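You operate a simulated robot arm through the tools that you are given. There is no shell and no other tool. Be economical: measure what you need, move in short steps, check, and stop when the job is done.

Carry out the task below with a simulated robot arm. There is one attempt and no reset: what you move stays moved.

TASK
Take the long pale wedge and leave it on the beige wooden dish.
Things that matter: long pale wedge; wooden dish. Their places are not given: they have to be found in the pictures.

Only the result counts: the job must be done as asked and must still hold three seconds after the hand-in. Knocking over, shifting, dropping, spilling or breaking anything else fails it.

THE ROBOT
A 7-joint arm with a two-finger parallel gripper, fixed in place. Base frame: the origin is at the foot of the arm, x ahead of it, y to its left, z up; the work surface is at about z = 0. Lengths are in mm, angles in degrees, forces in N, time in s.
With the tool pointing down near the work surface it reaches from about 240 to 620 mm from the base axis. Its first joint turns from -66.0 to 66.0 degrees. Payload 2.6 kg.
The tool frame sits at the grasp point between the pads (the TCP): z along the fingers, y along the line on which they close. The tips reach 30 mm beyond it. Largest opening 94 mm; finger width 28, thickness 10; the body of the gripper, 50 by 96 mm, starts 55 mm behind the TCP.
Orientation is told as [roll, pitch, yaw] about the base's x, y, z axes, in that order, counted from this pose: with the fingers straight down and closing along the base's y, the tool's x points along the base's -x, its y along +y and its z along -z.

THE INTERFACE
- The arm moves only by the tool play_rows. Its argument "moves" is a list of rows, each a list of 7 numbers: the shift along the tool's x, y, z in mm, then the turn, a rotation vector about the tool's x, y, z in degrees, then the closure, from 0 (fully open) to 1 (shut). In form: [[tx, ty, tz, wx, wy, wz, claw], ...]. A call has 1 to 12 rows; each row shifts and turns the commanded pose from where the row before left it, along the tool's axes as they then stand. Rows are played at 5 a second. More than 50 mm and 8.6 degrees between two rows, or a gripper value outside its range, and nothing of the call is played. Where a pose cannot be reached the arm comes as near as it can. A force on the tool above 40 N (or 10 N above the force at the start of the call, whichever is more), or a blocked arm, ends the call early, and 0.2 s more pass. Each finger travels about 72 mm/s and halts on what it meets, pressing with about 22 N; the grip force reading is that of the motor and also rises with nothing between the fingers. The clock runs only during rows and for 0.2 s after the last one: add rows that do not move to give the fingers time. The reply holds the time, the measured pose of the TCP, the force on the tool along the base axes, the opening and the grip force, in the units named above and with some noise.
- Cameras (640 x 400 px; columns grow to the right, rows downward): "scene" is fixed at [35.5, 441.2, 551.7]; the picture's right is [-0.72, -0.69, 0.00], its down [-0.49, 0.51, -0.71] and it looks along [0.49, -0.51, -0.71] (base axes); focal length 342 px, centre (320, 200). "wrist" rides on the gripper at [76, 14, -103] in the tool frame; the picture's right is [-0.18, 0.98, 0.00], its down [-0.75, -0.14, -0.64] and it looks along [-0.63, -0.12, 0.77] (tool axes); focal length 243 px, centre (320, 200).
- camera(camera): a new picture of that camera. It takes no simulated time.
- measure_at(camera, pixels): for up to 12 pixels [column, row] of the newest picture of that camera ("zoom" is the newest enlarged one), the place [x, y, z] in the base frame of the surface seen there, good to about 3 mm. It takes no simulated time.
- inspect(camera, box): a new picture of the part [left, top, right, bottom] of that camera's present view, enlarged. It takes no simulated time.
- sign_off(): hands the job in; it is judged then, once.

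Go step by step. Measure first, check grasps and placings, and put right what went wrong. The budget is 60 turns and 20 pictures, counting those below and the enlarged ones. Unless the task says otherwise, let go and move clear before handing in, and close with one line.

The tools are called after "Request:" as a command line: name --pt "numbers of a row" for each row, then --argument value for the rest, lists and objects as JSON in quotes. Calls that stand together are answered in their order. play_rows: Moves the arm, as the interface text tells. Its arguments: {"type":"object","properties":{"moves":{"type":"array","items":{"type":"array","items":{"type":"number"}}}},"required":["moves"]} The other tools are called the same way: camera (camera) takes a picture; measure_at (camera, pixels) gives the place of the surface under pixels of a picture; inspect (camera, box) takes an enlarged picture of a part of a camera's view; sign_off () hands the job in.

At the start:

```text
t: 0.0
position: [434.3, 222.1, 217.5]
ee_rot: [0.0, 0.1, 0.0]
ft_force: [0.2, 0.6, 0.0]
grip_width: 94.0
grip_force: 0.1
```

scene: 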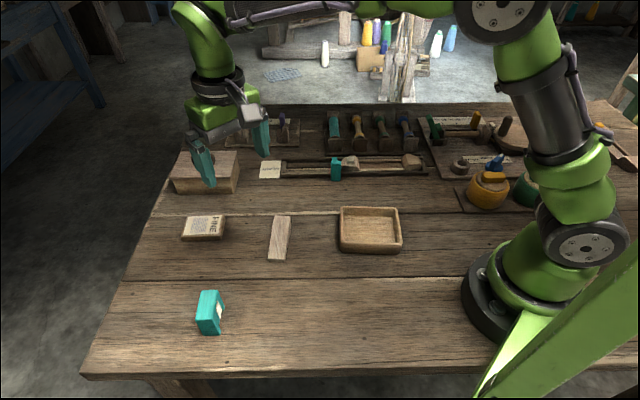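
wrist: 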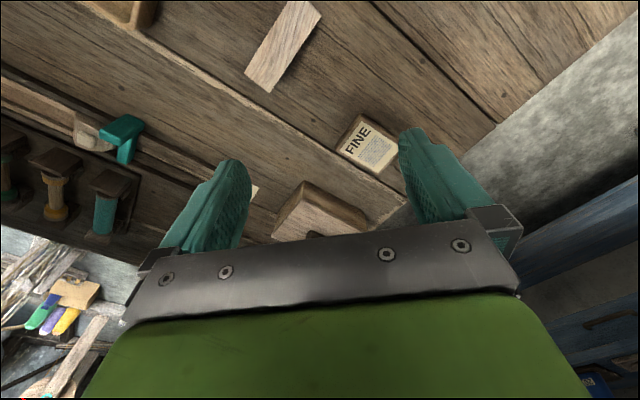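

The pale wedge appears at scene pixels (279,238) and the dish at (370,230). I'll zoom in and measure both.

Request:
inspect --camera "scene" --box '[170, 130, 430, 292]'

Request:
measure_at --camera "scene" --pixels '[[275, 217], [290, 217], [268, 258], [283, 260], [280, 238], [370, 230], [342, 208], [398, 208], [402, 246], [342, 245], [260, 240], [290, 200]]'

```text
2.46 times, centred on (300, 211) of scene
```

zoom: 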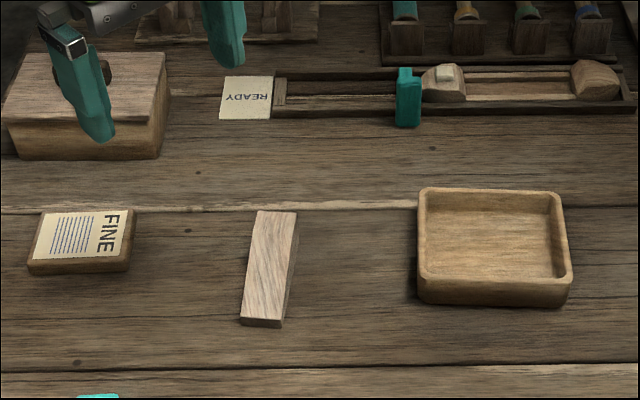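

```text
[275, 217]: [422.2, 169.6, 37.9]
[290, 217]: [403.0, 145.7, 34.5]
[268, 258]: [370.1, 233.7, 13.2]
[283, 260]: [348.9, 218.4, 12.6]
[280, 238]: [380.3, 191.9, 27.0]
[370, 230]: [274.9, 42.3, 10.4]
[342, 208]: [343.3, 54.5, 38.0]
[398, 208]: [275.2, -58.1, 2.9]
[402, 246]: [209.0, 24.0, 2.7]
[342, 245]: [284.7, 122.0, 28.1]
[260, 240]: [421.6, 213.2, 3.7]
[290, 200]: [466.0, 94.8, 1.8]
```

The wedge slopes from about z=38 at its far end to about z=13 at its near end. I'll measure both outlines more finely on the zoom.

Request:
measure_at --camera "zoom" --pixels '[[260, 214], [293, 215], [245, 315], [278, 317], [270, 265], [290, 270], [262, 324], [277, 240], [257, 295]]'

Request:
measure_at --camera "zoom" --pixels '[[424, 191], [556, 195], [567, 276], [423, 277], [488, 190], [495, 283], [421, 230], [562, 240], [490, 240], [440, 255], [540, 260], [490, 220]]'

```text
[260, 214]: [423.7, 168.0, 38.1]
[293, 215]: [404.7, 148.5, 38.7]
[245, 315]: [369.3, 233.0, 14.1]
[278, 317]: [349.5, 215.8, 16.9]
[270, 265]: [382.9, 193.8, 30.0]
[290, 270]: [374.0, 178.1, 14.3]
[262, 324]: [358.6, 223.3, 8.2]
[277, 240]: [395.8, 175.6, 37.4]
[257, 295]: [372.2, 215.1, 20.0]
```

```text
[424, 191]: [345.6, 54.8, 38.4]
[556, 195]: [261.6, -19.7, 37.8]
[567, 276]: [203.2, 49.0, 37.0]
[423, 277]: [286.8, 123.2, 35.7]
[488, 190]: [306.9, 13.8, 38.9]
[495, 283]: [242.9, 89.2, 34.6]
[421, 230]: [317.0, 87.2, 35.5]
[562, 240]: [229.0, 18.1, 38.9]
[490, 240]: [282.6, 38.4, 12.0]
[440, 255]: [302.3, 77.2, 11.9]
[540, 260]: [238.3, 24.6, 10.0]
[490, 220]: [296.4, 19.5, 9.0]
```

The wedge's long axis lies at about -50°, with its mass centre near (391,186). The dish centre is near (274,52), its long axis at about +42°. I'll move above the wedge and yaw by -50°.

Request:
play_rows --pt "21.4 -18 0 0 0 0 0.3" --pt "21.4 -18 0 0 0 0 0.3" --pt "0 0 18 0 0 8.4 0.3" --pt "0 0 18 0 0 8.4 0.3" --pt "0 0 18 0 0 8.4 0.3" --pt "0 0 18 0 0 8.4 0.3" --pt "0 0 18 0 0 8.4 0.3" --pt "0 0 18 0 0 8.3 0.3" --pt "0 0 0 0 0 0 0.3" --pt "0 0 0 0 0 0 0.3"

Request:
camera --camera "wrist"

Request:
camera --camera "scene"

```text
t: 2.2
position: [392.8, 186.3, 108.8]
ee_rot: [0.1, 0.0, -50.3]
ft_force: [-0.4, -0.3, -0.5]
grip_width: 65.8
grip_force: 0.1
```

```text
16 pictures are left
```

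wrist: 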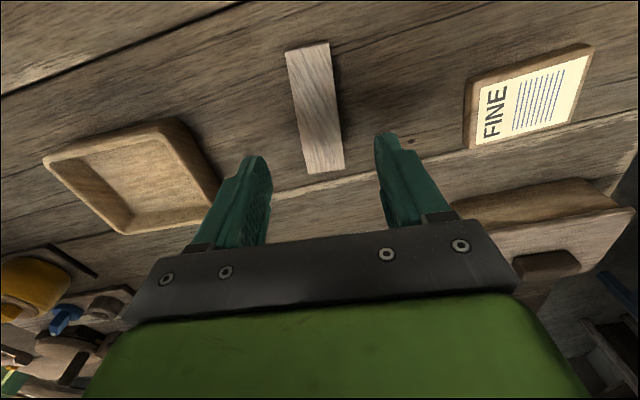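

```text
15 pictures are left
```

scene: 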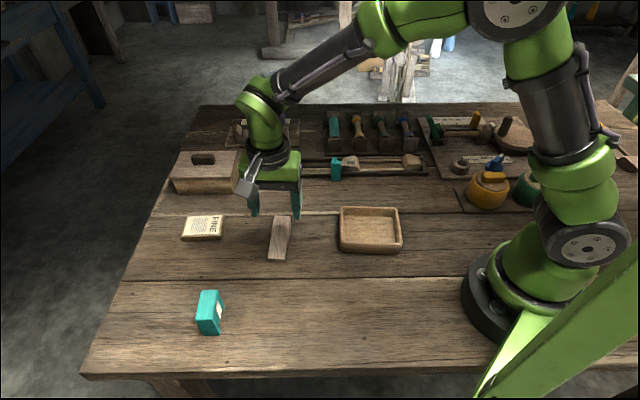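

In the wrist picture the wedge runs from (308,48) to (325,170), between the fingers. I'll check its edges from this view.

Request:
measure_at --camera "wrist" --pixels '[[289, 54], [326, 45], [309, 170], [342, 167], [299, 112], [335, 105], [326, 169], [450, 170]]'

```text
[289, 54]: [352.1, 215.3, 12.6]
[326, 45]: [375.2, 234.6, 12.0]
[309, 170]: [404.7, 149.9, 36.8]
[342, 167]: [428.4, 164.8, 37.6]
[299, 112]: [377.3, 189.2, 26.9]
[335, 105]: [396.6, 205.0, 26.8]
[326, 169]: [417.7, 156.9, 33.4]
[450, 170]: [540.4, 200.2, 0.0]
```

The wedge is centred between the fingers at (389,191), so I'll lower to TCP z≈36 and close.

Request:
play_rows --pt "0 0 20 0 0 0 0.3" --pt "0 0 20 0 0 0 0.3" --pt "0 0 16 0 0 0 0.3" --pt "0 0 10 0 0 0 0.3" --pt "0 0 7 0 0 0 0.3" --pt "0 0 0 0 0 0 0.3" --pt "0 0 0 0 0 0 0.5" --pt "0 0 0 0 0 0 0.8" --pt "0 0 0 0 0 0 0.9" --pt "0 0 0 0 0 0 0.9" --pt "0 0 0 0 0 0 0.9"

Request:
inspect --camera "scene" --box '[170, 130, 430, 292]'

```text
t: 4.6
position: [392.2, 187.7, 36.3]
ee_rot: [0.0, 0.0, -50.3]
ft_force: [-0.3, 1.0, -0.1]
grip_width: 35.4
grip_force: 21.8
```

```text
2.46 times, centred on (300, 211) of scene
```

zoom: 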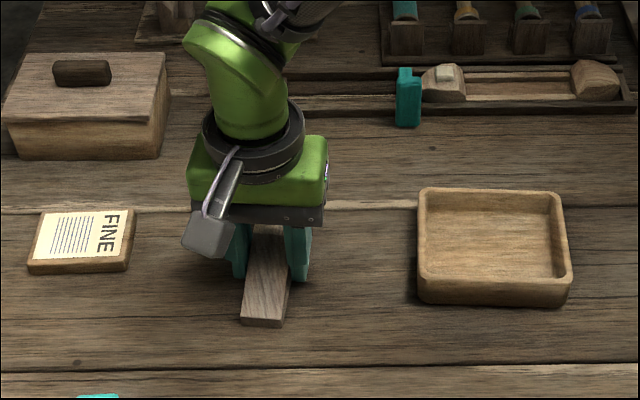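

The fingers stopped at 35 mm with 22 N, so the wedge is held. I'll lift 100 mm and check.

Request:
play_rows --pt "0 0 -5 0 0 0 0.9" --pt "0 0 -15 0 0 0 0.9" --pt "0 0 -20 0 0 0 0.9" --pt "0 0 -20 0 0 0 0.9" --pt "0 0 -20 0 0 0 0.9" --pt "0 0 -20 0 0 0 0.9" --pt "0 0 0 0 0 0 0.9"

Request:
camera --camera "wrist"

Request:
camera --camera "scene"

```text
t: 6.2
position: [390.8, 186.6, 136.5]
ee_rot: [0.0, 0.0, -50.3]
ft_force: [0.2, 0.3, -0.5]
grip_width: 35.6
grip_force: 22.0
```

```text
13 pictures are left
```

wrist: 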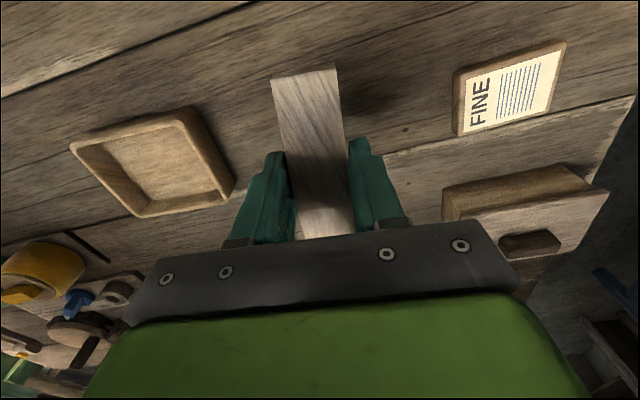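

```text
12 pictures are left
```

scene: 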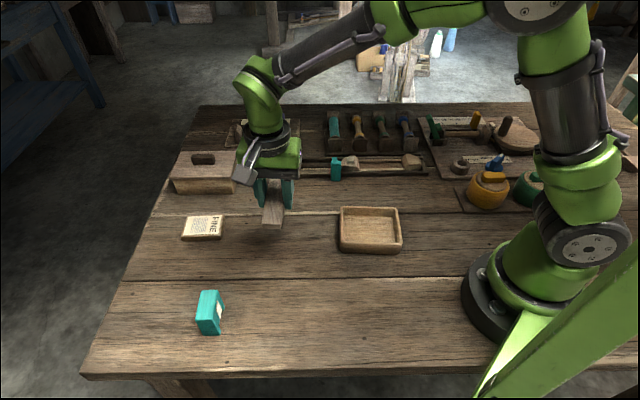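

The wedge is held level. I'll turn it by +92° in place so it lines up with the dish's long axis.

Request:
play_rows --pt "0 0 0 0 0 -8.39 0.9" --pt "0 0 0 0 0 -8.39 0.9" --pt "0 0 0 0 0 -8.39 0.9" --pt "0 0 0 0 0 -8.39 0.9" --pt "0 0 0 0 0 -8.39 0.9" --pt "0 0 0 0 0 -8.39 0.9" --pt "0 0 0 0 0 -8.39 0.9" --pt "0 0 0 0 0 -8.39 0.9" --pt "0 0 0 0 0 -8.39 0.9" --pt "0 0 0 0 0 -8.39 0.9" --pt "0 0 0 0 0 -8.39 0.9" --pt "0 0 0 0 0 0 0.9"

```text
t: 8.8
position: [392.3, 186.2, 136.8]
ee_rot: [0.1, 0.0, 42.1]
ft_force: [-0.1, 0.8, -0.2]
grip_width: 35.7
grip_force: 22.2
```

The yaw is now 42°. I'll move over the dish, which is 173 mm along tool x and -21 mm along tool y.

Request:
play_rows --pt "17.3 -2.13 0 0 0 0 0.9" --pt "17.3 -2.13 0 0 0 0 0.9" --pt "17.3 -2.13 0 0 0 0 0.9" --pt "17.3 -2.13 0 0 0 0 0.9" --pt "17.3 -2.13 0 0 0 0 0.9" --pt "17.3 -2.13 0 0 0 0 0.9" --pt "17.3 -2.13 0 0 0 0 0.9" --pt "17.3 -2.13 0 0 0 0 0.9" --pt "17.3 -2.13 0 0 0 0 0.9" --pt "17.3 -2.13 0 0 0 0 0.9" --pt "0 0 0 0 0 0 0.9" --pt "0 0 0 0 0 0 0.9"

Request:
camera --camera "wrist"

Request:
inspect --camera "scene" --box '[240, 130, 500, 292]'

```text
t: 11.4
position: [276.0, 56.9, 135.5]
ee_rot: [0.0, 0.1, 42.0]
ft_force: [0.1, -0.5, -0.7]
grip_width: 35.4
grip_force: 22.0
```

```text
11 pictures are left
```

wrist: 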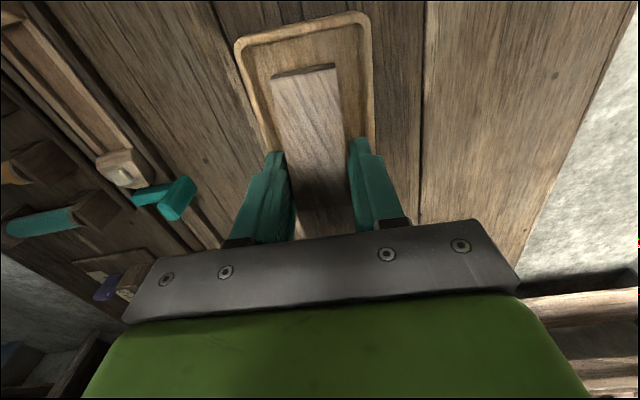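

```text
2.46 times, centred on (370, 211) of scene
```

zoom: 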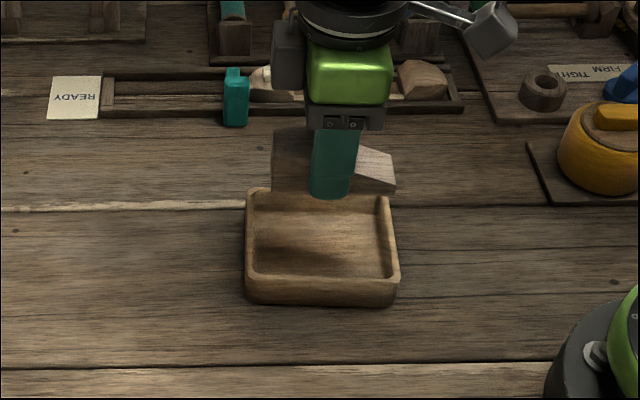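

The wedge hangs above the dish and lines up with it. I'll measure its ends and the dish's inner walls before lowering.

Request:
measure_at --camera "wrist" --pixels '[[273, 80], [334, 68], [304, 74], [240, 45], [365, 20], [300, 28], [300, 42], [252, 75], [365, 75], [244, 70], [355, 60], [370, 60]]'

Request:
measure_at --camera "zoom" --pixels '[[276, 170], [392, 188], [360, 170], [390, 160], [280, 135], [249, 240], [392, 240], [256, 230], [385, 240], [320, 277], [320, 190], [330, 195]]'

```text
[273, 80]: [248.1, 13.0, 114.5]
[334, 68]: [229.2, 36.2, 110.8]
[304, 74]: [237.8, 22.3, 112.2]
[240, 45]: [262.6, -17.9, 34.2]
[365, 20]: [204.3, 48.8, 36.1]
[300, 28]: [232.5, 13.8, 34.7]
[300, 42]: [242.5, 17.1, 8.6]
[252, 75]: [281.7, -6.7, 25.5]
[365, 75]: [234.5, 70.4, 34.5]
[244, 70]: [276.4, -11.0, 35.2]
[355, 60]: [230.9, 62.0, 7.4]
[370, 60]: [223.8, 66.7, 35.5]
```

```text
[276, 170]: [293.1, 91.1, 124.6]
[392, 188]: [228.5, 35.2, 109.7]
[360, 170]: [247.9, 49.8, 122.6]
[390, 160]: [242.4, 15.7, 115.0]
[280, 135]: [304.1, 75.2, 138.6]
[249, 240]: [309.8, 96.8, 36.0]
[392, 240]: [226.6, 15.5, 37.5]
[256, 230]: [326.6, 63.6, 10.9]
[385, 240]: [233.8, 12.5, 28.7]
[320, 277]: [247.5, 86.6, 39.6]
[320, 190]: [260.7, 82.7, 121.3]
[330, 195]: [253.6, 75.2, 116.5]
```

The wedge spans -46 to +41 mm along the dish's long axis, within inner walls at about ±51 mm. It sits 3 mm off centre, so I'll correct that and lower to just above the floor.

Request:
play_rows --pt "-2.5 -3 0 0 0 0 0.9" --pt "0 0 15 0 0 0 0.9" --pt "0 0 15 0 0 0 0.9" --pt "0 0 15 0 0 0 0.9" --pt "0 0 10 0 0 0 0.9" --pt "0 0 10 0 0 0 0.9" --pt "0 0 8 0 0 0 0.9" --pt "0 0 7 0 0 0 0.9" --pt "0 0 5 0 0 0 0.9" --pt "0 0 0 0 0 0 0.9"

Request:
inspect --camera "scene" --box '[290, 160, 450, 260]'

Request:
camera --camera "wrist"

```text
t: 13.6
position: [281.8, 55.4, 50.8]
ee_rot: [-0.1, 0.0, 41.9]
ft_force: [-0.7, -0.7, -0.5]
grip_width: 35.5
grip_force: 22.7
```

```text
4.00 times, centred on (370, 210) of scene
```

zoom: 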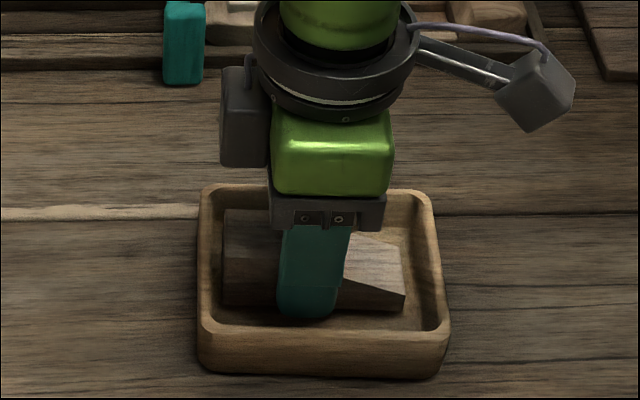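

```text
8 pictures are left
```

wrist: 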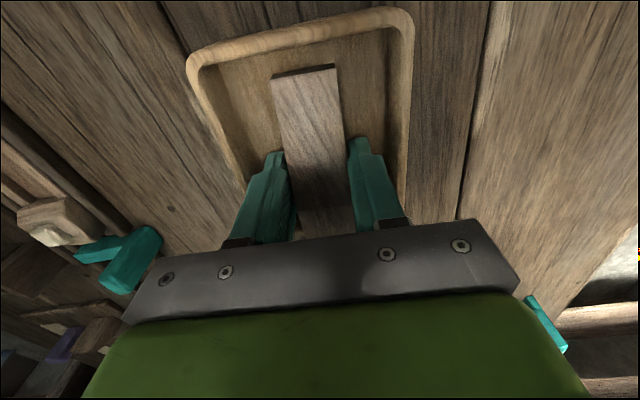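

The wedge is inside the walls with room on all sides. I'll lower in 1 mm steps and watch the force.

Request:
play_rows --pt "0 0 1 0 0 0 0.9" --pt "0 0 1 0 0 0 0.9" --pt "0 0 1 0 0 0 0.9" --pt "0 0 1 0 0 0 0.9" --pt "0 0 0 0 0 0 0.9"

```text
t: 14.8
position: [281.0, 55.6, 46.0]
ee_rot: [0.1, 0.0, 42.1]
ft_force: [-0.7, 0.0, -1.8]
grip_width: 35.6
grip_force: 22.2
```

Request:
play_rows --pt "0 0 1 0 0 0 0.9" --pt "0 0 0 0 0 0 0.9"

```text
t: 15.4
position: [280.6, 55.7, 46.8]
ee_rot: [-0.1, 0.0, 42.0]
ft_force: [-0.8, 0.8, -0.9]
grip_width: 35.4
grip_force: 21.8
```

There is no contact force yet at z≈46, so I'll keep going down in 1 mm steps.

Request:
play_rows --pt "0 0 1 0 0 0 0.9" --pt "0 0 0 0 0 0 0.9"

Request:
play_rows --pt "0 0 1 0 0 0 0.9" --pt "0 0 0 0 0 0 0.9"

```text
t: 16.0
position: [281.3, 54.4, 43.8]
ee_rot: [0.0, 0.1, 42.0]
ft_force: [0.6, -0.7, -1.2]
grip_width: 35.6
grip_force: 22.7
```

```text
t: 16.6
position: [282.1, 54.2, 44.2]
ee_rot: [0.0, 0.0, 41.9]
ft_force: [-2.7, -0.6, 9.0]
grip_width: 35.4
grip_force: 22.0
```

Contact: the upward force is 9 N at z≈44. I'll open only to about 49 mm so the fingers stay clear of the walls.

Request:
play_rows --pt "0 0 0 0 0 0 0.6" --pt "0 0 0 0 0 0 0.5" --pt "0 0 0 0 0 0 0.48" --pt "0 0 0 0 0 0 0.48"

```text
t: 17.6
position: [281.0, 55.0, 44.5]
ee_rot: [0.0, 0.0, 42.0]
ft_force: [-1.1, -0.6, 1.0]
grip_width: 49.1
grip_force: 0.0
```

The wedge is released and the force is back near zero. I'll rise straight up and check.

Request:
play_rows --pt "0 0 -5 0 0 0 0.48" --pt "0 0 -10 0 0 0 0.48" --pt "0 0 -20 0 0 0 0.48" --pt "0 0 -25 0 0 0 0.48" --pt "0 0 -30 0 0 0 0.48" --pt "0 0 -30 0 0 0 0.48" --pt "0 0 0 0 0 0 0.48"

Request:
camera --camera "scene"

Request:
camera --camera "wrist"

```text
t: 19.2
position: [281.8, 54.3, 165.7]
ee_rot: [0.0, 0.0, 42.0]
ft_force: [0.1, -0.4, -0.4]
grip_width: 49.0
grip_force: 0.0
```

```text
7 pictures are left
```

scene: 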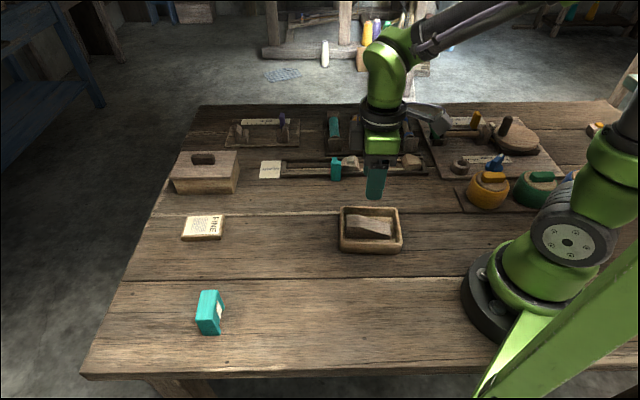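

```text
6 pictures are left
```

wrist: 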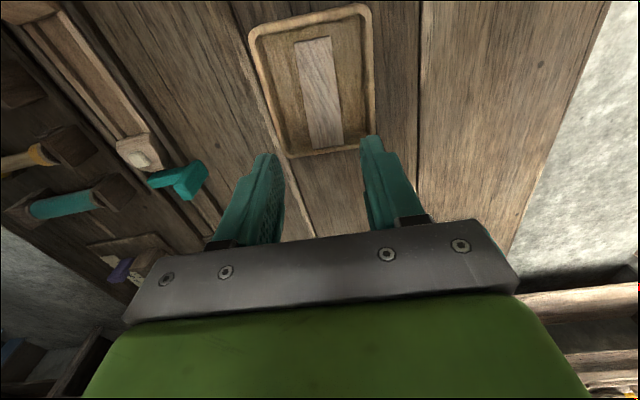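

The wedge lies flat inside the dish around scene pixel (370,228). The dish has not moved, the gripper is clear, and everything else looks undisturbed, so I'm handing in.

Request:
sign_off

```text
The job is handed in.
```

The long pale wedge is lying flat in the beige wooden dish, the gripper is clear, and nothing else appears to have moved.
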